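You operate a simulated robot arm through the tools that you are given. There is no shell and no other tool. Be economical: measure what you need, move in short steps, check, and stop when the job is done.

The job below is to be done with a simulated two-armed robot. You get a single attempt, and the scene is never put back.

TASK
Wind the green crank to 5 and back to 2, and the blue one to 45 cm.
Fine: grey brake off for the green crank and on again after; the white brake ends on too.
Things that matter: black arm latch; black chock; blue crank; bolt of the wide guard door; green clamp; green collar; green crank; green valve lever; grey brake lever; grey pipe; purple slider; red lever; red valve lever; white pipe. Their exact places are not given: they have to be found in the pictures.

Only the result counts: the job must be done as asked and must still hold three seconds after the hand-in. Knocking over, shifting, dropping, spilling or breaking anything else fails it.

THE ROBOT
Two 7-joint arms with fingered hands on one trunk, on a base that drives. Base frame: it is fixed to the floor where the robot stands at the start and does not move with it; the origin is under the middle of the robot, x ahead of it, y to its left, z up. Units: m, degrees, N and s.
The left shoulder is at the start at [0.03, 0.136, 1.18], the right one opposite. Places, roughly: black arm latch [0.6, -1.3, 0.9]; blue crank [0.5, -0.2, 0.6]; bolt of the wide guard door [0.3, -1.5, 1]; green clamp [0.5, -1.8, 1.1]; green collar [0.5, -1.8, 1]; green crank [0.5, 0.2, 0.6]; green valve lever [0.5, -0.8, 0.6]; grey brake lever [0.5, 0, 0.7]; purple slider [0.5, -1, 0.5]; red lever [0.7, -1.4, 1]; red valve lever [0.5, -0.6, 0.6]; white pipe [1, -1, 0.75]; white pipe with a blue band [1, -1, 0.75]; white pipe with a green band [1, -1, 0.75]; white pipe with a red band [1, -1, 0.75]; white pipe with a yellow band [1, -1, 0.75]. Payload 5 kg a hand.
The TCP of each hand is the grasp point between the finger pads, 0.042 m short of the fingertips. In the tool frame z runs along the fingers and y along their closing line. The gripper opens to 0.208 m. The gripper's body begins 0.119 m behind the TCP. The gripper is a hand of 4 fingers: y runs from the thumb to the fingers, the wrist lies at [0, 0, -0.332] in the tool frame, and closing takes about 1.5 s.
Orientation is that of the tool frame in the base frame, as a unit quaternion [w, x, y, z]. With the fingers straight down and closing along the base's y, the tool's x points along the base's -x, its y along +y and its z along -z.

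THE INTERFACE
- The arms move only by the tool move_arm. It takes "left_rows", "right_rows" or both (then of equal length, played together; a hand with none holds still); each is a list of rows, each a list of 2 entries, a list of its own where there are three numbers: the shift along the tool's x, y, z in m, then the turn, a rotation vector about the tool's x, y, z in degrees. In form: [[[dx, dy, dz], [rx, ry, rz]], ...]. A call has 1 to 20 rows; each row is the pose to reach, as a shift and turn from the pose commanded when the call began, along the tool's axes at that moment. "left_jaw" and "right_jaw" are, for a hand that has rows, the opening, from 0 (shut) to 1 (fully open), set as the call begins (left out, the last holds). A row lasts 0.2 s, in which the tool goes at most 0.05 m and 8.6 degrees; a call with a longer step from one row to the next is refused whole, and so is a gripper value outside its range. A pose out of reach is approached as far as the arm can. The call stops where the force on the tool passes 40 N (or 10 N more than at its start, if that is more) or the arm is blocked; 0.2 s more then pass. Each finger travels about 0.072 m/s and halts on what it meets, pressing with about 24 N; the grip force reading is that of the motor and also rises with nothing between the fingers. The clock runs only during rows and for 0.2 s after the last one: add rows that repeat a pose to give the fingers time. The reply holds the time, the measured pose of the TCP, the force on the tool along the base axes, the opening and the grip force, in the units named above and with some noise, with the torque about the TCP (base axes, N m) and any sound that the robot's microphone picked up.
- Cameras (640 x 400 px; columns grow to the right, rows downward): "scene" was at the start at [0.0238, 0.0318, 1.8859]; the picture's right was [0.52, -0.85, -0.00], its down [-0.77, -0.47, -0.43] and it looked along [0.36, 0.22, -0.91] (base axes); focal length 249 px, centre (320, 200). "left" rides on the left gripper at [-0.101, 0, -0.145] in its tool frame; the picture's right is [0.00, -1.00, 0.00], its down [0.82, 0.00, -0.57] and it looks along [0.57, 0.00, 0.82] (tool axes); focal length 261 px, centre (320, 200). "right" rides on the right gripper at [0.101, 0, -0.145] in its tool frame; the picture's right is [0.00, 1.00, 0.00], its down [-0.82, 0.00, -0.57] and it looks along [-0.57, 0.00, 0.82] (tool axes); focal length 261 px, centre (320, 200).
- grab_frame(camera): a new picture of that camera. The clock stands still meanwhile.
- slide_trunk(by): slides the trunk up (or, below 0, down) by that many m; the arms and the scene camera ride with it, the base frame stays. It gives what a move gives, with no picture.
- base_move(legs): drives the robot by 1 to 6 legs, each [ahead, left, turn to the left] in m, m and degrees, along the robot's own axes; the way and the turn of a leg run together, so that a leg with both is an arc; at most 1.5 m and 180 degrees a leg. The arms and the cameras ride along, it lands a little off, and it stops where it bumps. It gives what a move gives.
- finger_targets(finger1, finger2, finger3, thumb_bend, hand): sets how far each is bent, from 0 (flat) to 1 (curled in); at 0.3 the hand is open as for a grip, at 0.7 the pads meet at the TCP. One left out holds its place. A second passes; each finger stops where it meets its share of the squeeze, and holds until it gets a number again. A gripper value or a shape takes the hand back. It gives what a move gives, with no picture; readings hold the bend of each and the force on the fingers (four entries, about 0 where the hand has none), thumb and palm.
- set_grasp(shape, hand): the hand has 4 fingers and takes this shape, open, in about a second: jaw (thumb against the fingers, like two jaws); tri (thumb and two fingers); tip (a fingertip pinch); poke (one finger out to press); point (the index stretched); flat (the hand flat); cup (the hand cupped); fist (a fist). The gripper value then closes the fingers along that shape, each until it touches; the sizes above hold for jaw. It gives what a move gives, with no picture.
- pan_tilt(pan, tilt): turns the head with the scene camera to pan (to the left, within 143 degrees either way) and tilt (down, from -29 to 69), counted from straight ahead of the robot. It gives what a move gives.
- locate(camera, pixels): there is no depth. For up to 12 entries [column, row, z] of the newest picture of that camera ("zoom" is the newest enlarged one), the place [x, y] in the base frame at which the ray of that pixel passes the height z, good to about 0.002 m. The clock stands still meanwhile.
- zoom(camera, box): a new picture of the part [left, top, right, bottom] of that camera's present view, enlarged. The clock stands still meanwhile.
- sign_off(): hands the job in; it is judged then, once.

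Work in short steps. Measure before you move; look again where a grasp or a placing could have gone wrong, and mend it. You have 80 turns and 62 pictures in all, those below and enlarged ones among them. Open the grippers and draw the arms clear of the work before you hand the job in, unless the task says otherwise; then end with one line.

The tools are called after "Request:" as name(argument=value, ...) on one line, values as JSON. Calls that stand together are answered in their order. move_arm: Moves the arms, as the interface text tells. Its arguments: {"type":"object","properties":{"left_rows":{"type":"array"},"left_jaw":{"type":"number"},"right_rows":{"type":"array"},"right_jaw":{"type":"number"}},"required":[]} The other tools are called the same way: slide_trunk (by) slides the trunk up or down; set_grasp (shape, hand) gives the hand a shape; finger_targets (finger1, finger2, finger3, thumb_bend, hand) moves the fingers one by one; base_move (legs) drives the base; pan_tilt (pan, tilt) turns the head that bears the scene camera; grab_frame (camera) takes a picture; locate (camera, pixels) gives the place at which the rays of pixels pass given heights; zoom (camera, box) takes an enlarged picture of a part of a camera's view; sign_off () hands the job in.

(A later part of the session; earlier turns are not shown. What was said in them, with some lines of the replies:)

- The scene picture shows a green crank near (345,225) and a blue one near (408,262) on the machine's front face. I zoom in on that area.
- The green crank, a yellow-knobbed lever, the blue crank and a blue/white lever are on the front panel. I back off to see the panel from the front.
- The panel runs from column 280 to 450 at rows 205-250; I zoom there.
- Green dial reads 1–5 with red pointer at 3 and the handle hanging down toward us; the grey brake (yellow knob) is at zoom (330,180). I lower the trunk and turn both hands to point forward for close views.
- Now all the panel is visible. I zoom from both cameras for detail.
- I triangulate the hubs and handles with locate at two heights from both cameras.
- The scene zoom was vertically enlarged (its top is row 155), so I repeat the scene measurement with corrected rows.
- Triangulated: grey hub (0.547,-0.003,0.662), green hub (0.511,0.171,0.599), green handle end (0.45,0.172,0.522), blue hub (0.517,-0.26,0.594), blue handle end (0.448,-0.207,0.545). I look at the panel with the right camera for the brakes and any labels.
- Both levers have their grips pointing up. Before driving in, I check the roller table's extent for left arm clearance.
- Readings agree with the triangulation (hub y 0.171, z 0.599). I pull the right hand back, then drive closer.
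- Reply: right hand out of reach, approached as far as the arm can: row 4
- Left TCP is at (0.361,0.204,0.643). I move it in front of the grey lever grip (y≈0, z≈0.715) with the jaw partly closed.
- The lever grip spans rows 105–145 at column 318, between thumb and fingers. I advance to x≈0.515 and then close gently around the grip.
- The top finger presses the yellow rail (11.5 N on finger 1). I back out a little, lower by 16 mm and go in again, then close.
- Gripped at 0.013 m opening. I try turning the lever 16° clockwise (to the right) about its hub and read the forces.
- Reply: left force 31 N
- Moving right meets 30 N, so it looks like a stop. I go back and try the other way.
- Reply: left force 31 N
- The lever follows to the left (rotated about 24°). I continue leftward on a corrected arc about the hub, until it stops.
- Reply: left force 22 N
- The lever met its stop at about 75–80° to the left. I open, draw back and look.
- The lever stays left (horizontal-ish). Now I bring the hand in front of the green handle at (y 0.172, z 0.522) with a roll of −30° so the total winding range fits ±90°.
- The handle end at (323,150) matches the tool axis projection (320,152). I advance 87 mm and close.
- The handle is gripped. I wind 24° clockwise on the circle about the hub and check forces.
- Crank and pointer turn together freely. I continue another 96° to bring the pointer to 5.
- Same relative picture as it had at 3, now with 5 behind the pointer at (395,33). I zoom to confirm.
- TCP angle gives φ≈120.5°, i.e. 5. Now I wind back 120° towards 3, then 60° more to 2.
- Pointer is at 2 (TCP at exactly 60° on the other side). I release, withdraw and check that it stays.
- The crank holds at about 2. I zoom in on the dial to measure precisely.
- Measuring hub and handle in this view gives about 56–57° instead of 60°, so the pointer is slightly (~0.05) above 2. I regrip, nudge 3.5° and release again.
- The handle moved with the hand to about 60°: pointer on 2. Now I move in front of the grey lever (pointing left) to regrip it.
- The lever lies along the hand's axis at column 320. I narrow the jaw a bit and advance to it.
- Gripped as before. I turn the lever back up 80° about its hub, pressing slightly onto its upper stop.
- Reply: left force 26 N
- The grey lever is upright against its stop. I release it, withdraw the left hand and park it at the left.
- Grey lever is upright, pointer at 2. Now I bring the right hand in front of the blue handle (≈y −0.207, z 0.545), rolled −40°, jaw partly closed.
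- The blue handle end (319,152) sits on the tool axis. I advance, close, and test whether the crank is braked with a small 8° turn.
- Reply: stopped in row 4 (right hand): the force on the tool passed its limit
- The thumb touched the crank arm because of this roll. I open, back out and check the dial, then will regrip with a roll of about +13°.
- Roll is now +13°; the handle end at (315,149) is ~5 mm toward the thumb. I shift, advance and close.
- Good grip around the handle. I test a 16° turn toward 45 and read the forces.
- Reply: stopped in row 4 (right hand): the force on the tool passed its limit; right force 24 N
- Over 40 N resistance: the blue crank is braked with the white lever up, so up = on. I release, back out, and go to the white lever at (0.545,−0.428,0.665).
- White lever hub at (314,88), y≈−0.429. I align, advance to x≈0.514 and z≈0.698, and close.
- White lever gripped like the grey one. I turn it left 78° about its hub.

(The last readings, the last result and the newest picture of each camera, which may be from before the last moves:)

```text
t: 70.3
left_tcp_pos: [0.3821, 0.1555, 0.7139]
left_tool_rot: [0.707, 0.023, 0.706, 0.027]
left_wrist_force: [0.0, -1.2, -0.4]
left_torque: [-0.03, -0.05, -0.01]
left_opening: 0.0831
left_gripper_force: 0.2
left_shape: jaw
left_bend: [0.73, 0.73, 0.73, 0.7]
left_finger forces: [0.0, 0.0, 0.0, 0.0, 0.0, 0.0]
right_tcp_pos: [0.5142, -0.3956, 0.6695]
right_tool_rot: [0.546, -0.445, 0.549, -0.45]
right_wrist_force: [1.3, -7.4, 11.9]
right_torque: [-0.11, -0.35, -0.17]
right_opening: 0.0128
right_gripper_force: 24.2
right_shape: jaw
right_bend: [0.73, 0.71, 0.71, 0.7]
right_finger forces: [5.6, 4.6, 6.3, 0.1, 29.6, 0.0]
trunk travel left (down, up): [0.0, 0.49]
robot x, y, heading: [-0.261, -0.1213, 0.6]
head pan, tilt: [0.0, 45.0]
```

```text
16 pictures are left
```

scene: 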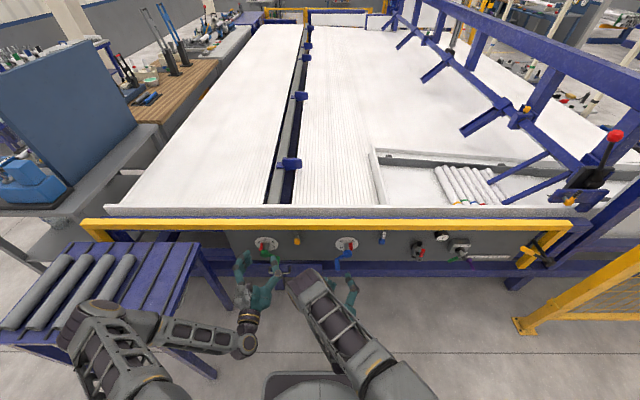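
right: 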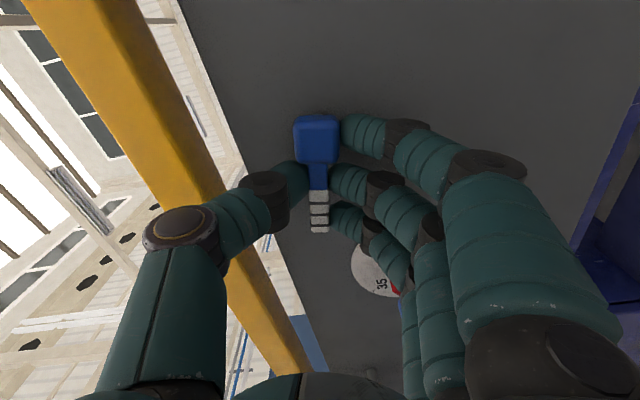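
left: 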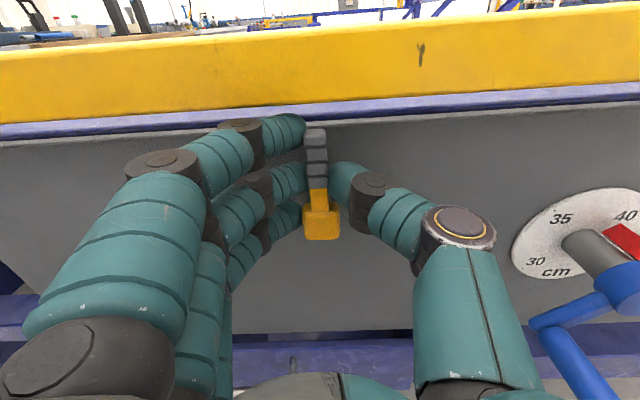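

White lever is at its left stop. I release, back out, and move to the blue handle with roll +13°.

Request:
move_arm(right_rows=[[[0, 0, 0], [0, 0, 0]], [[0, 0, 0], [0, 0, 0]], [[0, 0, 0], [0, 0, 0]], [[0, 0, 0], [0, 0, 0]], [[0, 0, -0.04], [0, 0, 0]], [[0, 0, -0.08], [0, 0, 0]], [[0, 0, -0.12], [0, 0, 0]], [[0, 0, -0.15], [0, 0, 0]]], right_jaw=0.4)

Request:
move_arm(right_rows=[[[-0.013, 0.013, 0], [0, 0, 8]], [[-0.027, 0.026, 0], [0, 0, 16]], [[-0.04, 0.04, 0], [0, 0, 24]], [[-0.053, 0.053, 0], [0, 0, 32]], [[-0.067, 0.066, 0], [0, 0, 40]], [[-0.08, 0.079, 0], [0, 0, 48]], [[-0.093, 0.092, 0], [0, 0, 56]], [[-0.106, 0.105, 0], [0, 0, 64]], [[-0.12, 0.118, 0], [0, 0, 72]], [[-0.133, 0.131, 0], [0, 0, 80]], [[-0.146, 0.144, 0], [0, 0, 86]], [[-0.1592, 0.1575, 0], [0, 0, 91]]])

Request:
grab_frame(camera="right")

```text
t: 72.1
left_tcp_pos: [0.3818, 0.1554, 0.7138]
left_tool_rot: [0.707, 0.024, 0.707, 0.027]
left_wrist_force: [0.3, 1.4, 0.0]
left_torque: [-0.01, -0.02, 0.01]
left_opening: 0.083
left_gripper_force: 0.0
left_shape: jaw
left_bend: [0.73, 0.73, 0.73, 0.7]
left_finger forces: [0.0, 0.1, 0.1, 0.0, 0.0, 0.0]
right_tcp_pos: [0.3645, -0.3931, 0.6688]
right_tool_rot: [0.548, -0.445, 0.548, -0.449]
right_wrist_force: [-1.0, 0.7, 0.5]
right_torque: [0.01, 0.04, -0.03]
right_opening: 0.0824
right_gripper_force: 0.1
right_shape: jaw
right_bend: [0.73, 0.73, 0.73, 0.7]
right_finger forces: [0.0, 0.1, 0.0, 0.0, 0.0, 0.0]
trunk travel left (down, up): [0.0, 0.49]
robot x, y, heading: [-0.26, -0.1202, 0.3]
head pan, tilt: [0.0, 45.0]
```

```text
t: 74.7
left_tcp_pos: [0.3829, 0.1556, 0.7125]
left_tool_rot: [0.707, 0.024, 0.707, 0.026]
left_wrist_force: [-0.4, -1.2, -0.3]
left_torque: [0.03, -0.01, 0.0]
left_opening: 0.0829
left_gripper_force: 0.0
left_shape: jaw
left_bend: [0.73, 0.73, 0.73, 0.7]
left_finger forces: [0.1, 0.0, 0.0, 0.0, 0.0, 0.0]
right_tcp_pos: [0.3661, -0.2062, 0.547]
right_tool_rot: [0.703, 0.08, 0.702, 0.076]
right_wrist_force: [0.4, -0.3, 0.2]
right_torque: [0.0, 0.02, 0.0]
right_opening: 0.0827
right_gripper_force: 0.1
right_shape: jaw
right_bend: [0.73, 0.73, 0.73, 0.7]
right_finger forces: [0.0, 0.1, 0.0, 0.1, 0.0, 0.0]
trunk travel left (down, up): [0.0, 0.49]
robot x, y, heading: [-0.262, -0.1205, 0.4]
head pan, tilt: [0.0, 45.0]
```

```text
15 pictures are left
```

right: 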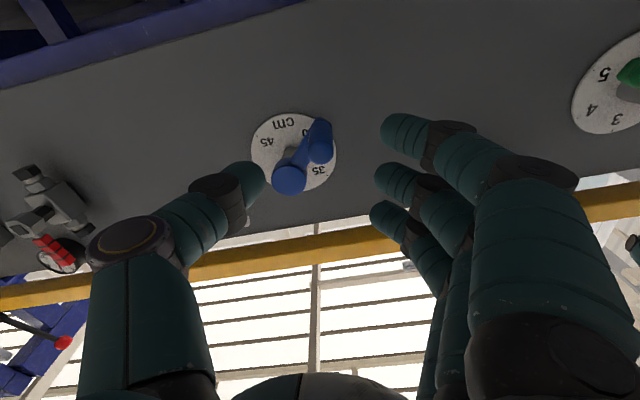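

Handle end at (320,150), aligned. I advance, close and wind 72° clockwise toward 45.

Request:
move_arm(right_rows=[[[0, 0, 0.03], [0, 0, 0]], [[0, 0, 0.06], [0, 0, 0]], [[0, 0, 0.08], [0, 0, 0]], [[0, 0, 0.096], [0, 0, 0]]])

Request:
move_arm(right_rows=[[[0, 0, 0], [0, 0, 0]], [[0, 0, 0], [0, 0, 0]], [[0, 0, 0], [0, 0, 0]], [[0, 0, 0], [0, 0, 0]], [[0, 0, 0], [0, 0, 0]]], right_jaw=0)

Request:
move_arm(right_rows=[[[-0.0063, 0.0086, 0], [0, 0, 8]], [[-0.0138, 0.0163, 0], [0, 0, 16]], [[-0.0222, 0.0229, 0], [0, 0, 24]], [[-0.0316, 0.0282, 0], [0, 0, 32]], [[-0.0415, 0.0321, 0], [0, 0, 40]], [[-0.0519, 0.0347, 0], [0, 0, 48]], [[-0.0625, 0.0358, 0], [0, 0, 56]], [[-0.0732, 0.0353, 0], [0, 0, 64]], [[-0.0837, 0.0334, 0], [0, 0, 72]]])

Request:
grab_frame(camera="right")

```text
t: 75.7
left_tcp_pos: [0.3821, 0.1568, 0.7129]
left_tool_rot: [0.707, 0.024, 0.707, 0.025]
left_wrist_force: [-0.2, 0.2, 0.3]
left_torque: [0.02, 0.0, 0.0]
left_opening: 0.0829
left_gripper_force: 0.1
left_shape: jaw
left_bend: [0.73, 0.73, 0.73, 0.7]
left_finger forces: [0.0, 0.0, 0.0, 0.0, 0.1, 0.0]
right_tcp_pos: [0.4628, -0.2063, 0.5468]
right_tool_rot: [0.703, 0.08, 0.702, 0.075]
right_wrist_force: [-0.4, 0.1, -1.5]
right_torque: [0.0, -0.02, -0.03]
right_opening: 0.0827
right_gripper_force: 0.0
right_shape: jaw
right_bend: [0.73, 0.73, 0.73, 0.7]
right_finger forces: [0.0, 0.0, 0.0, 0.0, 0.0, 0.0]
trunk travel left (down, up): [0.0, 0.49]
robot x, y, heading: [-0.2626, -0.1192, 0.2]
head pan, tilt: [0.0, 45.0]
```

```text
t: 76.9
left_tcp_pos: [0.3837, 0.1555, 0.7123]
left_tool_rot: [0.707, 0.023, 0.707, 0.026]
left_wrist_force: [-0.4, -0.3, -0.1]
left_torque: [0.01, 0.01, 0.04]
left_opening: 0.0832
left_gripper_force: 0.1
left_shape: jaw
left_bend: [0.73, 0.73, 0.73, 0.7]
left_finger forces: [0.1, 0.0, 0.1, 0.0, 0.0, 0.0]
right_tcp_pos: [0.462, -0.2077, 0.5469]
right_tool_rot: [0.703, 0.08, 0.702, 0.075]
right_wrist_force: [2.3, -4.5, 0.0]
right_torque: [-0.07, -0.1, -0.02]
right_opening: 0.0063
right_gripper_force: 24.1
right_shape: jaw
right_bend: [0.7, 0.72, 0.7, 0.7]
right_finger forces: [0.0, 8.9, 5.1, 0.0, 19.0, 0.1]
trunk travel left (down, up): [0.0, 0.49]
robot x, y, heading: [-0.2618, -0.1185, 0.3]
head pan, tilt: [0.0, 45.0]
```

```text
t: 78.9
left_tcp_pos: [0.3825, 0.155, 0.7124]
left_tool_rot: [0.707, 0.023, 0.707, 0.026]
left_wrist_force: [-0.3, 0.2, 0.2]
left_torque: [-0.01, 0.01, 0.01]
left_opening: 0.0828
left_gripper_force: 0.1
left_shape: jaw
left_bend: [0.73, 0.73, 0.73, 0.7]
left_finger forces: [0.0, 0.1, 0.0, 0.0, 0.0, 0.0]
right_tcp_pos: [0.4623, -0.1934, 0.6358]
right_tool_rot: [0.525, 0.478, 0.521, 0.474]
right_wrist_force: [0.6, -8.9, -4.8]
right_torque: [-0.01, 0.0, -0.31]
right_opening: 0.0059
right_gripper_force: 23.5
right_shape: jaw
right_bend: [0.7, 0.72, 0.7, 0.7]
right_finger forces: [0.1, 8.6, 6.4, 0.0, 18.9, 0.0]
trunk travel left (down, up): [0.0, 0.49]
robot x, y, heading: [-0.259, -0.1196, 0.2]
head pan, tilt: [0.0, 45.0]
```

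```text
14 pictures are left
```

right: 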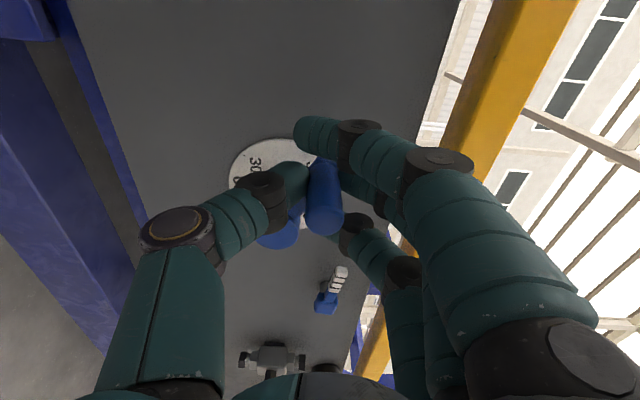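

The crank followed; TCP geometry gives φ≈117.6°. I check the pointer from the scene camera.

Request:
zoom(camera="scene", box=[310, 215, 390, 265])

```text
8.00 times, centred on (350, 240) of scene
```

zoom: 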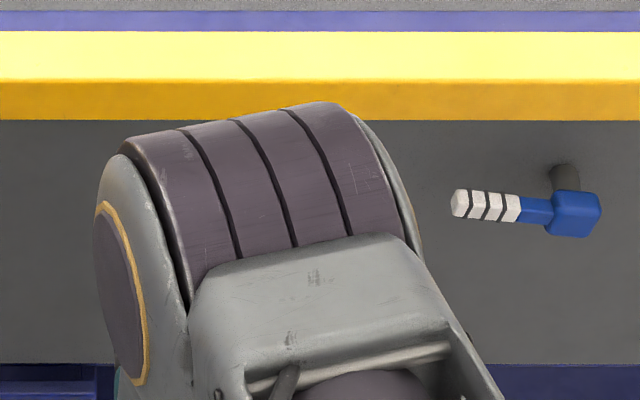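

The arm hides the dial. I add the missing 2.4°, release, back out and look with the right camera.

Request:
move_arm(right_rows=[[[-0.0018, 0.0027, 0], [0, 0, 2.4]], [[-0.0018, 0.0027, 0], [0, 0, 2.4]]])

Request:
move_arm(right_rows=[[[0, 0, 0], [0, 0, 0]], [[0, 0, 0], [0, 0, 0]], [[0, 0, 0], [0, 0, 0]], [[0, 0, 0], [0, 0, 0]], [[0, 0, -0.03], [0, 0, 0]], [[0, 0, -0.06], [0, 0, 0]], [[0, 0, -0.09], [0, 0, 0]]], right_jaw=0.4)

Request:
zoom(camera="right", box=[210, 60, 402, 180])

```text
t: 79.5
left_tcp_pos: [0.3827, 0.1549, 0.711]
left_tool_rot: [0.707, 0.023, 0.707, 0.026]
left_wrist_force: [0.0, -0.5, 0.9]
left_torque: [0.02, 0.0, 0.05]
left_opening: 0.0832
left_gripper_force: 0.1
left_shape: jaw
left_bend: [0.73, 0.73, 0.73, 0.7]
left_finger forces: [0.0, 0.0, 0.0, 0.1, 0.0, 0.1]
right_tcp_pos: [0.463, -0.196, 0.638]
right_tool_rot: [0.514, 0.49, 0.51, 0.485]
right_wrist_force: [1.9, -10.0, -6.8]
right_torque: [-0.05, 0.07, -0.29]
right_opening: 0.0059
right_gripper_force: 23.8
right_shape: jaw
right_bend: [0.7, 0.72, 0.7, 0.7]
right_finger forces: [0.0, 8.3, 5.7, 0.0, 19.7, 0.0]
trunk travel left (down, up): [0.0, 0.49]
robot x, y, heading: [-0.2633, -0.1205, 0.2]
head pan, tilt: [0.0, 45.0]
```

```text
t: 81.1
left_tcp_pos: [0.3834, 0.1543, 0.7132]
left_tool_rot: [0.707, 0.024, 0.707, 0.026]
left_wrist_force: [-0.1, -0.3, -0.6]
left_torque: [0.01, 0.0, 0.04]
left_opening: 0.0835
left_gripper_force: 0.0
left_shape: jaw
left_bend: [0.73, 0.73, 0.73, 0.7]
left_finger forces: [0.0, 0.1, 0.0, 0.1, 0.1, 0.0]
right_tcp_pos: [0.3719, -0.1937, 0.6396]
right_tool_rot: [0.515, 0.488, 0.511, 0.486]
right_wrist_force: [0.3, -0.5, 0.6]
right_torque: [0.01, 0.01, 0.1]
right_opening: 0.0827
right_gripper_force: 0.1
right_shape: jaw
right_bend: [0.73, 0.73, 0.73, 0.7]
right_finger forces: [0.0, 0.0, 0.1, 0.1, 0.0, 0.1]
trunk travel left (down, up): [0.0, 0.49]
robot x, y, heading: [-0.2633, -0.1176, 0.1]
head pan, tilt: [0.0, 45.0]
```

```text
3.33 times, centred on (306, 120) of right
```

zoom: 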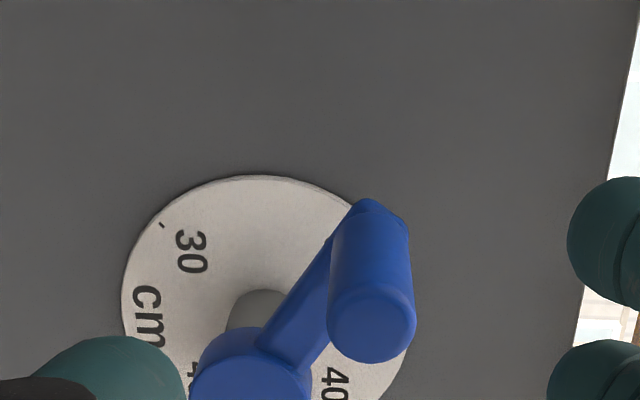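

The thumb hides the pointer. I swing the right hand over to the white lever's pre-grasp pose, from which the dial can be viewed.

Request:
move_arm(right_rows=[[[-0.01, 0.001, -0.005], [0, 0, -8.3]], [[-0.02, 0.002, -0.005], [0, 0, -16.6]], [[-0.03, 0.003, -0.005], [0, 0, -24.9]], [[-0.04, 0.004, -0.005], [0, 0, -33.2]], [[-0.05, 0.005, -0.005], [0, 0, -41.5]], [[-0.06, 0.006, -0.005], [0, 0, -49.8]], [[-0.07, 0.007, -0.005], [0, 0, -58.1]], [[-0.08, 0.008, -0.005], [0, 0, -66.4]], [[-0.09, 0.009, -0.005], [0, 0, -74.7]], [[-0.1, 0.01, -0.005], [0, 0, -83]], [[-0.11, 0.011, -0.005], [0, 0, -91]]])

Request:
grab_frame(camera="right")

```text
t: 83.5
left_tcp_pos: [0.3822, 0.1564, 0.7126]
left_tool_rot: [0.707, 0.023, 0.707, 0.025]
left_wrist_force: [-0.5, 1.0, 0.0]
left_torque: [0.0, 0.0, 0.02]
left_opening: 0.0834
left_gripper_force: 0.0
left_shape: jaw
left_bend: [0.73, 0.73, 0.73, 0.7]
left_finger forces: [0.0, 0.1, 0.0, 0.0, 0.1, 0.1]
right_tcp_pos: [0.3663, -0.303, 0.6549]
right_tool_rot: [0.707, -0.024, 0.706, -0.028]
right_wrist_force: [0.5, 0.0, -0.1]
right_torque: [0.02, 0.07, -0.02]
right_opening: 0.0829
right_gripper_force: 0.0
right_shape: jaw
right_bend: [0.73, 0.73, 0.73, 0.7]
right_finger forces: [0.0, 0.0, 0.1, 0.0, 0.0, 0.0]
trunk travel left (down, up): [0.0, 0.49]
robot x, y, heading: [-0.263, -0.1207, 0.3]
head pan, tilt: [0.0, 45.0]
```

```text
11 pictures are left
```

right: 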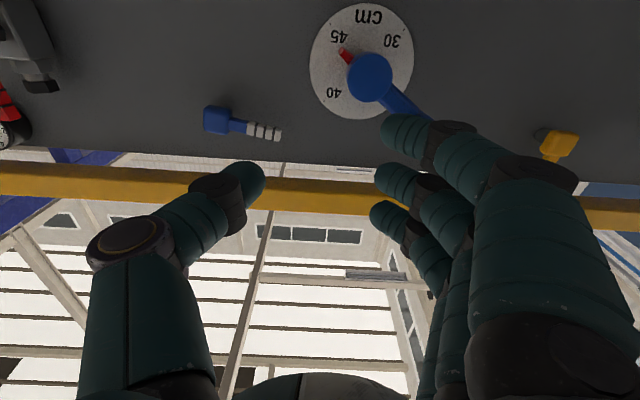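

Pointer is now beside 45; I zoom to measure precisely.

Request:
zoom(camera="right", box=[290, 0, 450, 100])

```text
4.00 times, centred on (370, 50) of right
```

zoom: 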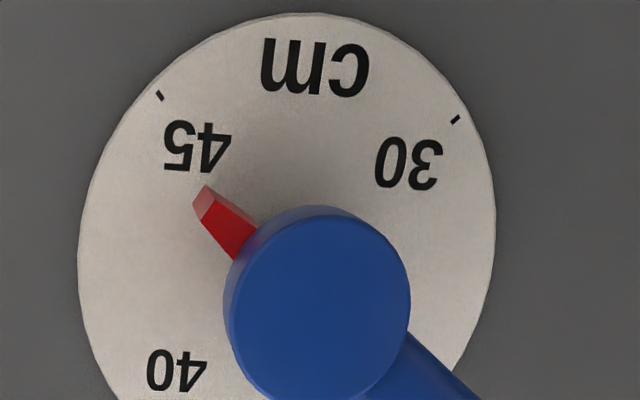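

Ray computation: the blue ticks lie at ±135° (90° per 5 cm), and the pointer is at about 125°, i.e. ~44.4; the green ticks verify as 60° apart. I return to the blue handle for another ~10.3°.

Request:
move_arm(right_rows=[[[0, 0.01, 0], [0, 0, 8.3]], [[0, 0.02, 0], [0, 0, 16.6]], [[0, 0.03, 0], [0, 0, 24.9]], [[0, 0.04, 0], [0, 0, 33.2]], [[0, 0.05, 0], [0, 0, 41.5]], [[0.001, 0.06, 0], [0, 0, 49.8]], [[0.002, 0.07, 0], [0, 0, 58.1]], [[0.003, 0.08, 0], [0, 0, 66.4]], [[0.004, 0.09, 0], [0, 0, 74.7]], [[0.005, 0.098, 0], [0, 0, 83]], [[0.0069, 0.1063, 0.005], [0, 0, 91]]])

Request:
move_arm(right_rows=[[[0, 0, 0.03], [0, 0, 0]], [[0, 0, 0.06], [0, 0, 0]], [[0, 0, 0.08], [0, 0, 0]], [[0, 0, 0.0915], [0, 0, 0]]])

Request:
move_arm(right_rows=[[[0, 0, 0], [0, 0, 0]], [[0, 0, 0], [0, 0, 0]], [[0, 0, 0], [0, 0, 0]], [[0, 0, 0], [0, 0, 0]], [[0, 0, 0], [0, 0, 0]]], right_jaw=0)

Request:
move_arm(right_rows=[[[-0.0039, 0.0057, 0], [0, 0, 5.2]], [[-0.0082, 0.0113, 0], [0, 0, 10.5]], [[-0.0082, 0.0113, 0], [0, 0, 10.5]]])

```text
t: 85.9
left_tcp_pos: [0.3819, 0.1552, 0.7132]
left_tool_rot: [0.707, 0.024, 0.707, 0.026]
left_wrist_force: [-0.1, 0.3, 0.6]
left_torque: [0.03, 0.03, -0.04]
left_opening: 0.0829
left_gripper_force: 0.0
left_shape: jaw
left_bend: [0.73, 0.73, 0.73, 0.7]
left_finger forces: [0.0, 0.0, 0.1, 0.0, 0.0, 0.1]
right_tcp_pos: [0.3727, -0.1968, 0.6405]
right_tool_rot: [0.514, 0.489, 0.51, 0.486]
right_wrist_force: [-0.7, -0.2, 0.4]
right_torque: [0.02, 0.0, -0.02]
right_opening: 0.0828
right_gripper_force: 0.1
right_shape: jaw
right_bend: [0.73, 0.73, 0.73, 0.7]
right_finger forces: [0.0, 0.0, 0.1, 0.0, 0.0, 0.0]
trunk travel left (down, up): [0.0, 0.49]
robot x, y, heading: [-0.2605, -0.1187, 0.0]
head pan, tilt: [0.0, 45.0]
```

```text
t: 86.9
left_tcp_pos: [0.3822, 0.1565, 0.7135]
left_tool_rot: [0.707, 0.023, 0.707, 0.027]
left_wrist_force: [0.6, 0.7, 0.4]
left_torque: [0.01, 0.0, -0.03]
left_opening: 0.083
left_gripper_force: 0.2
left_shape: jaw
left_bend: [0.73, 0.73, 0.73, 0.7]
left_finger forces: [0.1, 0.0, 0.0, 0.0, 0.0, 0.0]
right_tcp_pos: [0.464, -0.199, 0.6405]
right_tool_rot: [0.514, 0.488, 0.512, 0.486]
right_wrist_force: [-1.5, -1.0, -0.5]
right_torque: [0.02, -0.01, 0.03]
right_opening: 0.0825
right_gripper_force: 0.1
right_shape: jaw
right_bend: [0.73, 0.73, 0.73, 0.7]
right_finger forces: [0.0, 0.1, 0.0, 0.0, 0.0, 0.0]
trunk travel left (down, up): [0.0, 0.49]
robot x, y, heading: [-0.2606, -0.1192, 0.0]
head pan, tilt: [0.0, 45.0]
```

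```text
t: 88.1
left_tcp_pos: [0.3819, 0.1547, 0.7134]
left_tool_rot: [0.707, 0.024, 0.707, 0.027]
left_wrist_force: [0.2, -0.9, 1.1]
left_torque: [0.03, 0.01, -0.02]
left_opening: 0.0832
left_gripper_force: 0.1
left_shape: jaw
left_bend: [0.73, 0.73, 0.73, 0.7]
left_finger forces: [0.0, 0.1, 0.1, 0.1, 0.0, 0.1]
right_tcp_pos: [0.4635, -0.1989, 0.6404]
right_tool_rot: [0.515, 0.489, 0.512, 0.484]
right_wrist_force: [2.9, -2.6, -6.4]
right_torque: [0.01, 0.03, -0.1]
right_opening: 0.0076
right_gripper_force: 24.4
right_shape: jaw
right_bend: [0.7, 0.72, 0.7, 0.7]
right_finger forces: [0.0, 10.7, 1.0, 0.0, 17.9, 0.0]
trunk travel left (down, up): [0.0, 0.49]
robot x, y, heading: [-0.2627, -0.1195, 0.3]
head pan, tilt: [0.0, 45.0]
```

```text
t: 88.9
left_tcp_pos: [0.3831, 0.1557, 0.7129]
left_tool_rot: [0.707, 0.022, 0.707, 0.027]
left_wrist_force: [0.5, -0.5, -0.3]
left_torque: [-0.03, -0.04, 0.02]
left_opening: 0.0833
left_gripper_force: 0.0
left_shape: jaw
left_bend: [0.73, 0.73, 0.73, 0.7]
left_finger forces: [0.0, 0.0, 0.1, 0.0, 0.0, 0.1]
right_tcp_pos: [0.4623, -0.2067, 0.6511]
right_tool_rot: [0.467, 0.534, 0.464, 0.53]
right_wrist_force: [1.5, -8.4, -15.4]
right_torque: [-0.03, 0.31, -0.24]
right_opening: 0.0071
right_gripper_force: 24.3
right_shape: jaw
right_bend: [0.7, 0.72, 0.7, 0.7]
right_finger forces: [0.1, 8.9, 1.6, 0.1, 23.9, 0.0]
trunk travel left (down, up): [0.0, 0.49]
robot x, y, heading: [-0.2597, -0.1184, 0.1]
head pan, tilt: [0.0, 45.0]
```

TCP is at φ≈135°, with a little reaction force (perhaps the end stop). I release, back out and move to the viewing pose.

Request:
move_arm(right_rows=[[[0, 0, 0], [0, 0, 0]], [[0, 0, 0], [0, 0, 0]], [[0, 0, 0], [0, 0, 0]], [[0, 0, 0], [0, 0, 0]], [[0, 0, -0.03], [0, 0, 0]], [[0, 0, -0.06], [0, 0, 0]], [[0, 0, -0.095], [0, 0, 0]]], right_jaw=0.4)

Request:
move_arm(right_rows=[[[-0.01, -0.005, 0], [0, 0, -8.3]], [[-0.02, -0.01, 0], [0, 0, -16.6]], [[-0.03, -0.015, 0], [0, 0, -24.9]], [[-0.04, -0.02, 0], [0, 0, -33.2]], [[-0.05, -0.02, 0], [0, 0, -41.5]], [[-0.06, -0.02, 0], [0, 0, -49.8]], [[-0.07, -0.02, 0], [0, 0, -58.1]], [[-0.08, -0.02, 0], [0, 0, -66.4]], [[-0.09, -0.02, 0], [0, 0, -74.7]], [[-0.1, -0.02, 0], [0, 0, -83]], [[-0.11, -0.02, 0], [0, 0, -91.3]], [[-0.12, -0.02, 0], [0, 0, -98]]])

Request:
zoom(camera="right", box=[290, 0, 482, 120])

```text
t: 90.5
left_tcp_pos: [0.3822, 0.155, 0.7128]
left_tool_rot: [0.707, 0.023, 0.707, 0.026]
left_wrist_force: [-0.3, -0.2, -0.1]
left_torque: [0.01, -0.03, 0.05]
left_opening: 0.0831
left_gripper_force: 0.0
left_shape: jaw
left_bend: [0.73, 0.73, 0.73, 0.7]
left_finger forces: [0.1, 0.0, 0.1, 0.0, 0.0, 0.0]
right_tcp_pos: [0.3683, -0.2057, 0.6532]
right_tool_rot: [0.468, 0.533, 0.464, 0.531]
right_wrist_force: [0.0, -0.8, 0.0]
right_torque: [-0.01, -0.03, 0.1]
right_opening: 0.0827
right_gripper_force: 0.0
right_shape: jaw
right_bend: [0.73, 0.73, 0.73, 0.7]
right_finger forces: [0.0, 0.0, 0.0, 0.0, 0.0, 0.0]
trunk travel left (down, up): [0.0, 0.49]
robot x, y, heading: [-0.2625, -0.1209, -0.0]
head pan, tilt: [0.0, 45.0]
```

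```text
t: 93.1
left_tcp_pos: [0.3842, 0.1564, 0.7117]
left_tool_rot: [0.707, 0.023, 0.707, 0.026]
left_wrist_force: [0.0, -0.6, 0.2]
left_torque: [0.01, 0.01, 0.0]
left_opening: 0.0829
left_gripper_force: 0.0
left_shape: jaw
left_bend: [0.73, 0.73, 0.73, 0.7]
left_finger forces: [0.0, 0.0, 0.0, 0.1, 0.0, 0.0]
right_tcp_pos: [0.3675, -0.32, 0.6159]
right_tool_rot: [0.707, -0.003, 0.707, -0.005]
right_wrist_force: [0.0, 0.2, -0.3]
right_torque: [0.01, 0.02, -0.01]
right_opening: 0.0828
right_gripper_force: 0.1
right_shape: jaw
right_bend: [0.73, 0.73, 0.73, 0.7]
right_finger forces: [0.1, 0.1, 0.1, 0.1, 0.1, 0.0]
trunk travel left (down, up): [0.0, 0.49]
robot x, y, heading: [-0.2634, -0.1224, 0.3]
head pan, tilt: [0.0, 45.0]
```

```text
3.33 times, centred on (386, 60) of right
```

zoom: 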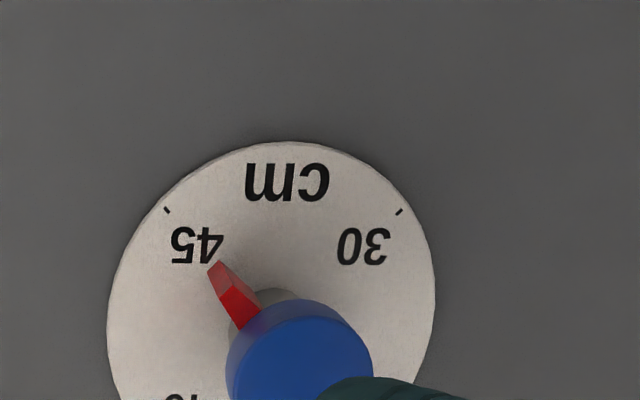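

The pointer now looks right on the 45 direction, but I want a cleaner check. I move the right hand lower/left for a view of hub and handle together.

Request:
move_arm(right_rows=[[[0.03, 0.033, 0], [0, 0, 0]], [[0.06, 0.066, 0], [0, 0, 0]], [[0.086, 0.1, 0], [0, 0, 0]]])

Request:
grab_frame(camera="right")

```text
t: 93.9
left_tcp_pos: [0.3831, 0.1557, 0.7128]
left_tool_rot: [0.707, 0.022, 0.707, 0.026]
left_wrist_force: [-1.2, 0.5, -0.2]
left_torque: [-0.02, 0.01, 0.0]
left_opening: 0.0832
left_gripper_force: 0.0
left_shape: jaw
left_bend: [0.73, 0.73, 0.73, 0.7]
left_finger forces: [0.0, 0.0, 0.1, 0.1, 0.0, 0.0]
right_tcp_pos: [0.3693, -0.2223, 0.529]
right_tool_rot: [0.707, 0.0, 0.707, -0.006]
right_wrist_force: [0.1, 0.8, -0.2]
right_torque: [0.05, -0.03, -0.1]
right_opening: 0.083
right_gripper_force: 0.1
right_shape: jaw
right_bend: [0.73, 0.73, 0.73, 0.7]
right_finger forces: [0.0, 0.0, 0.0, 0.0, 0.1, 0.0]
trunk travel left (down, up): [0.0, 0.49]
robot x, y, heading: [-0.2618, -0.1242, 0.2]
head pan, tilt: [0.0, 45.0]
```

```text
8 pictures are left
```

right: 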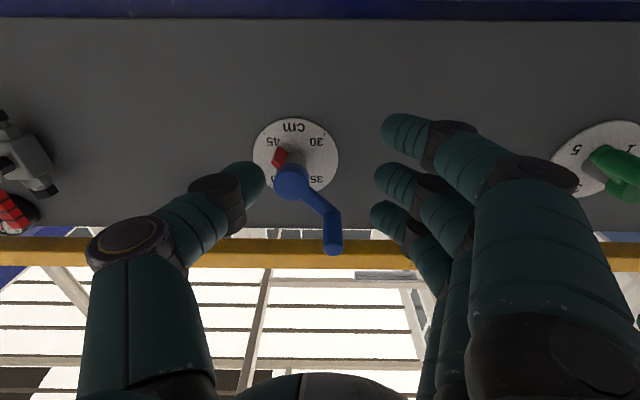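

Handle relative to hub gives φ≈133–134°, i.e. about 44.9–45 cm: good. Now to the white lever's pre-grasp pose (roll −78°).

Request:
move_arm(right_rows=[[[-0.014, -0.017, 0], [0, 0, -8]], [[-0.028, -0.035, 0], [0, 0, -16]], [[-0.042, -0.052, 0], [0, 0, -24]], [[-0.056, -0.07, 0], [0, 0, -32]], [[-0.07, -0.087, 0], [0, 0, -40]], [[-0.084, -0.105, 0], [0, 0, -48]], [[-0.098, -0.122, 0], [0, 0, -56]], [[-0.112, -0.14, 0], [0, 0, -64]], [[-0.126, -0.157, 0], [0, 0, -72]], [[-0.139, -0.1733, 0], [0, 0, -77.5]]])

Request:
grab_frame(camera="right")

```text
t: 96.1
left_tcp_pos: [0.383, 0.157, 0.7131]
left_tool_rot: [0.707, 0.024, 0.707, 0.026]
left_wrist_force: [0.6, 0.4, 0.2]
left_torque: [0.0, -0.02, 0.02]
left_opening: 0.083
left_gripper_force: 0.0
left_shape: jaw
left_bend: [0.73, 0.73, 0.73, 0.7]
left_finger forces: [0.0, 0.1, 0.0, 0.0, 0.0, 0.1]
right_tcp_pos: [0.368, -0.3939, 0.6723]
right_tool_rot: [0.547, -0.444, 0.55, -0.449]
right_wrist_force: [-0.5, 0.2, 1.3]
right_torque: [0.0, -0.01, -0.01]
right_opening: 0.0829
right_gripper_force: 0.0
right_shape: jaw
right_bend: [0.73, 0.73, 0.73, 0.7]
right_finger forces: [0.0, 0.0, 0.0, 0.0, 0.0, 0.0]
trunk travel left (down, up): [0.0, 0.49]
robot x, y, heading: [-0.2608, -0.1204, 0.1]
head pan, tilt: [0.0, 45.0]
```

```text
7 pictures are left
```

right: 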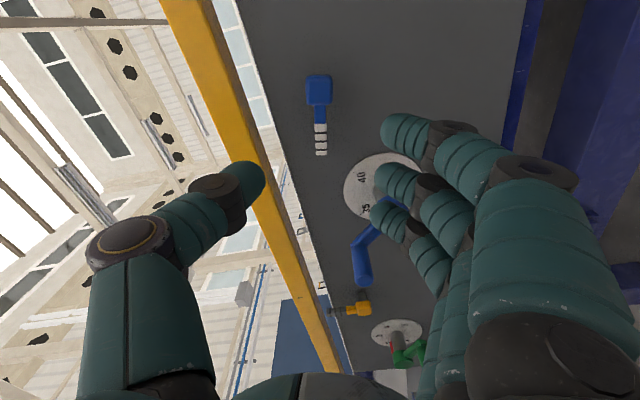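

Lever hub (319,90) and grip at column 320 are aligned; the blue handle is well clear. I advance, close and turn the white lever back up.

Request:
move_arm(right_rows=[[[0, 0, 0.0], [0, 0, 0]], [[0, 0, 0.03], [0, 0, 0]], [[0, 0, 0.06], [0, 0, 0]], [[0, 0, 0.09], [0, 0, 0]], [[0, 0, 0.12], [0, 0, 0]], [[0, 0, 0.135], [0, 0, 0]], [[0, 0, 0.146], [0, 0, 0]]], right_jaw=0.3)

Request:
move_arm(right_rows=[[[0, 0, 0], [0, 0, 0]], [[0, 0, 0], [0, 0, 0]], [[0, 0, 0], [0, 0, 0]], [[0, 0, 0], [0, 0, 0]], [[0, 0, 0], [0, 0, 0]]], right_jaw=0)

Request:
move_arm(right_rows=[[[0.0004, -0.0051, 0], [0, 0, 8]], [[0.0014, -0.0102, 0], [0, 0, 16]], [[0.0032, -0.015, 0], [0, 0, 24]], [[0.0056, -0.0196, 0], [0, 0, 32]], [[0.0087, -0.0238, 0], [0, 0, 40]], [[0.0122, -0.0275, 0], [0, 0, 48]], [[0.0163, -0.0307, 0], [0, 0, 56]], [[0.0208, -0.0333, 0], [0, 0, 64]], [[0.0256, -0.0352, 0], [0, 0, 72]], [[0.0293, -0.0362, 0], [0, 0, 78]], [[0.0319, -0.0366, 0], [0, 0, 82]]])

Request:
grab_frame(camera="right")

```text
t: 97.7
left_tcp_pos: [0.3837, 0.1551, 0.7136]
left_tool_rot: [0.707, 0.022, 0.707, 0.026]
left_wrist_force: [0.6, -0.1, 0.3]
left_torque: [-0.03, 0.01, 0.01]
left_opening: 0.083
left_gripper_force: 0.0
left_shape: jaw
left_bend: [0.73, 0.73, 0.73, 0.7]
left_finger forces: [0.0, 0.1, 0.1, 0.0, 0.0, 0.1]
right_tcp_pos: [0.5135, -0.3942, 0.6711]
right_tool_rot: [0.548, -0.444, 0.551, -0.447]
right_wrist_force: [-0.4, -0.3, -0.4]
right_torque: [-0.02, -0.01, -0.04]
right_opening: 0.063
right_gripper_force: 0.1
right_shape: jaw
right_bend: [0.73, 0.73, 0.73, 0.7]
right_finger forces: [0.1, 0.0, 0.1, 0.0, 0.0, 0.0]
trunk travel left (down, up): [0.0, 0.49]
robot x, y, heading: [-0.2597, -0.1179, 0.4]
head pan, tilt: [0.0, 45.0]
```

```text
t: 98.9
left_tcp_pos: [0.3829, 0.1556, 0.7127]
left_tool_rot: [0.707, 0.023, 0.707, 0.025]
left_wrist_force: [-0.1, -0.2, -0.3]
left_torque: [-0.01, -0.01, 0.01]
left_opening: 0.083
left_gripper_force: 0.1
left_shape: jaw
left_bend: [0.73, 0.73, 0.73, 0.7]
left_finger forces: [0.0, 0.1, 0.0, 0.1, 0.1, 0.0]
right_tcp_pos: [0.5137, -0.3947, 0.6715]
right_tool_rot: [0.549, -0.444, 0.55, -0.446]
right_wrist_force: [2.4, -0.5, -1.6]
right_torque: [-0.03, 0.12, 0.03]
right_opening: 0.0132
right_gripper_force: 23.9
right_shape: jaw
right_bend: [0.72, 0.71, 0.71, 0.7]
right_finger forces: [6.9, 7.4, 7.1, 0.0, 20.0, 0.0]
trunk travel left (down, up): [0.0, 0.49]
robot x, y, heading: [-0.2611, -0.1189, -0.0]
head pan, tilt: [0.0, 45.0]
```

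```text
t: 101.3
left_tcp_pos: [0.3826, 0.1575, 0.7118]
left_tool_rot: [0.707, 0.023, 0.707, 0.026]
left_wrist_force: [0.3, 0.4, 0.5]
left_torque: [0.03, 0.01, -0.01]
left_opening: 0.083
left_gripper_force: 0.0
left_shape: jaw
left_bend: [0.73, 0.73, 0.73, 0.7]
left_finger forces: [0.0, 0.0, 0.1, 0.0, 0.0, 0.1]
right_tcp_pos: [0.5134, -0.4313, 0.6988]
right_tool_rot: [0.706, 0.028, 0.707, 0.025]
right_wrist_force: [-2.0, 19.0, -13.5]
right_torque: [-0.48, 0.25, 0.71]
right_opening: 0.0131
right_gripper_force: 24.2
right_shape: jaw
right_bend: [0.72, 0.71, 0.71, 0.7]
right_finger forces: [9.3, 12.2, 13.5, 0.0, 15.3, 0.1]
trunk travel left (down, up): [0.0, 0.49]
robot x, y, heading: [-0.2609, -0.1177, 0.4]
head pan, tilt: [0.0, 45.0]
```

```text
6 pictures are left
```

right: 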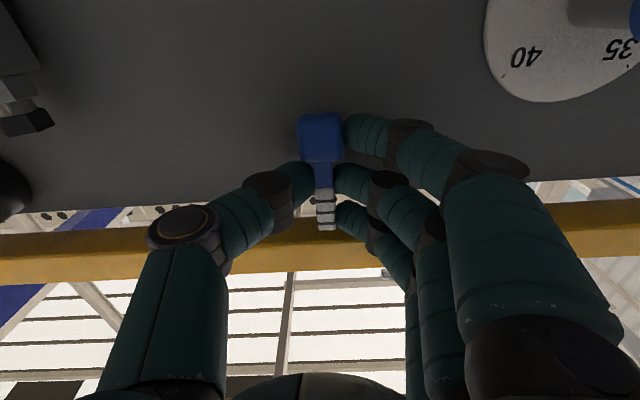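

The white lever is upright against its stop (19 N). I release and withdraw both hands, then back the robot off.

Request:
move_arm(right_rows=[[[0, 0, 0], [0, 0, 0]], [[0, 0, 0], [0, 0, 0]], [[0, 0, 0], [0, 0, 0]], [[0, 0, 0], [0, 0, 0]], [[0, 0, -0.04], [0, 0, 0]], [[0, 0, -0.08], [0, 0, 0]], [[0, 0, -0.12], [0, 0, 0]], [[0, 0, -0.14], [0, 0, 0]]], right_jaw=0.4)

Request:
base_move(legs=[[-0.3, 0, 0]])

Request:
zoom(camera="scene", box=[250, 160, 442, 280])

```text
t: 103.1
left_tcp_pos: [0.3827, 0.1554, 0.7123]
left_tool_rot: [0.707, 0.023, 0.707, 0.027]
left_wrist_force: [0.7, -0.4, -0.1]
left_torque: [0.03, 0.07, 0.06]
left_opening: 0.0832
left_gripper_force: 0.0
left_shape: jaw
left_bend: [0.73, 0.73, 0.73, 0.7]
left_finger forces: [0.0, 0.0, 0.0, 0.0, 0.1, 0.0]
right_tcp_pos: [0.3729, -0.4333, 0.7001]
right_tool_rot: [0.707, 0.026, 0.706, 0.023]
right_wrist_force: [0.6, -0.4, -0.6]
right_torque: [-0.01, 0.04, 0.03]
right_opening: 0.0826
right_gripper_force: 0.1
right_shape: jaw
right_bend: [0.73, 0.73, 0.73, 0.7]
right_finger forces: [0.0, 0.0, 0.1, 0.1, 0.0, 0.0]
trunk travel left (down, up): [0.0, 0.49]
robot x, y, heading: [-0.2595, -0.1223, 0.3]
head pan, tilt: [0.0, 45.0]
```

```text
t: 105.2
left_tcp_pos: [0.0825, 0.1552, 0.7146]
left_tool_rot: [0.707, 0.022, 0.706, 0.027]
left_wrist_force: [-0.4, -0.2, 0.6]
left_torque: [-0.02, -0.02, 0.0]
left_opening: 0.0831
left_gripper_force: 0.2
left_shape: jaw
left_bend: [0.73, 0.73, 0.73, 0.7]
left_finger forces: [0.0, 0.1, 0.0, 0.1, 0.1, 0.0]
right_tcp_pos: [0.073, -0.4351, 0.6986]
right_tool_rot: [0.707, 0.025, 0.706, 0.023]
right_wrist_force: [0.7, 0.0, 0.4]
right_torque: [0.02, 0.0, 0.0]
right_opening: 0.0824
right_gripper_force: 0.1
right_shape: jaw
right_bend: [0.73, 0.73, 0.73, 0.7]
right_finger forces: [0.0, 0.1, 0.0, 0.0, 0.0, 0.1]
trunk travel left (down, up): [0.0, 0.49]
robot x, y, heading: [-0.5633, -0.1208, 0.6]
head pan, tilt: [0.0, 45.0]
```

```text
3.33 times, centred on (346, 220) of scene
```

zoom: 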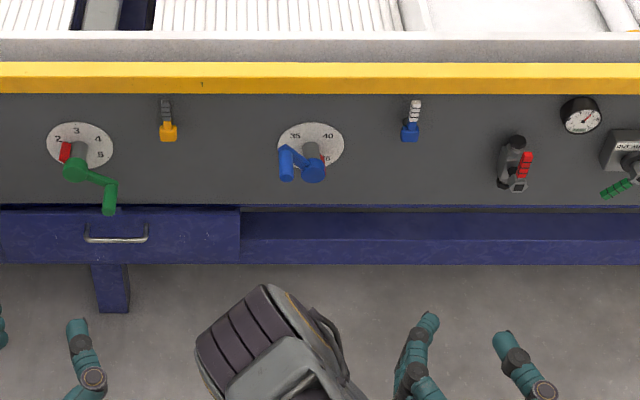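

Both levers are up, green near 2, blue near 45. I take one closer zoom of each dial for the final check.

Request:
zoom(camera="scene", box=[256, 187, 296, 229])

Request:
zoom(camera="scene", box=[324, 187, 364, 229])

```text
9.52 times, centred on (276, 208) of scene
```

zoom: 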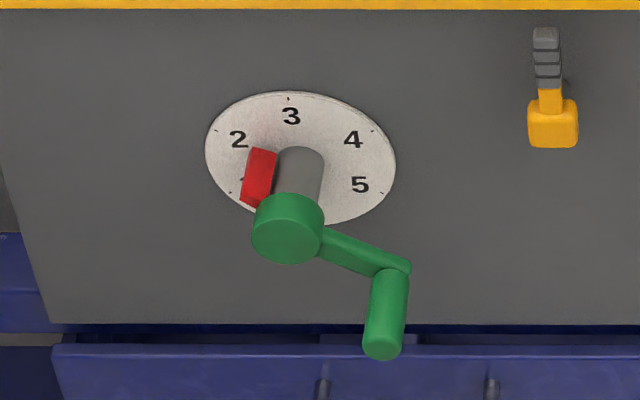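

```text
9.52 times, centred on (344, 208) of scene
```

zoom: 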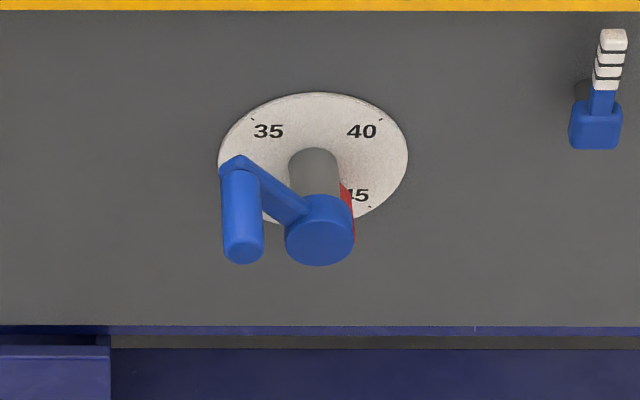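

I verify the blue angle numerically through locate on this zoom.

Request:
locate(camera="zoom", pixels=[[243, 246, 0.66], [243, 246, 0.64], [320, 230, 0.61], [320, 230, 0.59]])

```text
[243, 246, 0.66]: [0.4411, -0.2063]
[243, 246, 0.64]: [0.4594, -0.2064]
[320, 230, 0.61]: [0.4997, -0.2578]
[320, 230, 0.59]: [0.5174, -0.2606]
```

Blue comes out at 133–137° against a target of 135°. Green is on 2, both levers are up and both hands are clear and open, so I hand in.

Request:
sign_off()

```text
The job is handed in.
```

I wound the green crank to 5 and back to 2, and the blue crank to about 45 cm. Both the grey and white brakes ended upright, which I take to be on: the blue crank would not turn with the white lever up, but I did not test the grey one.
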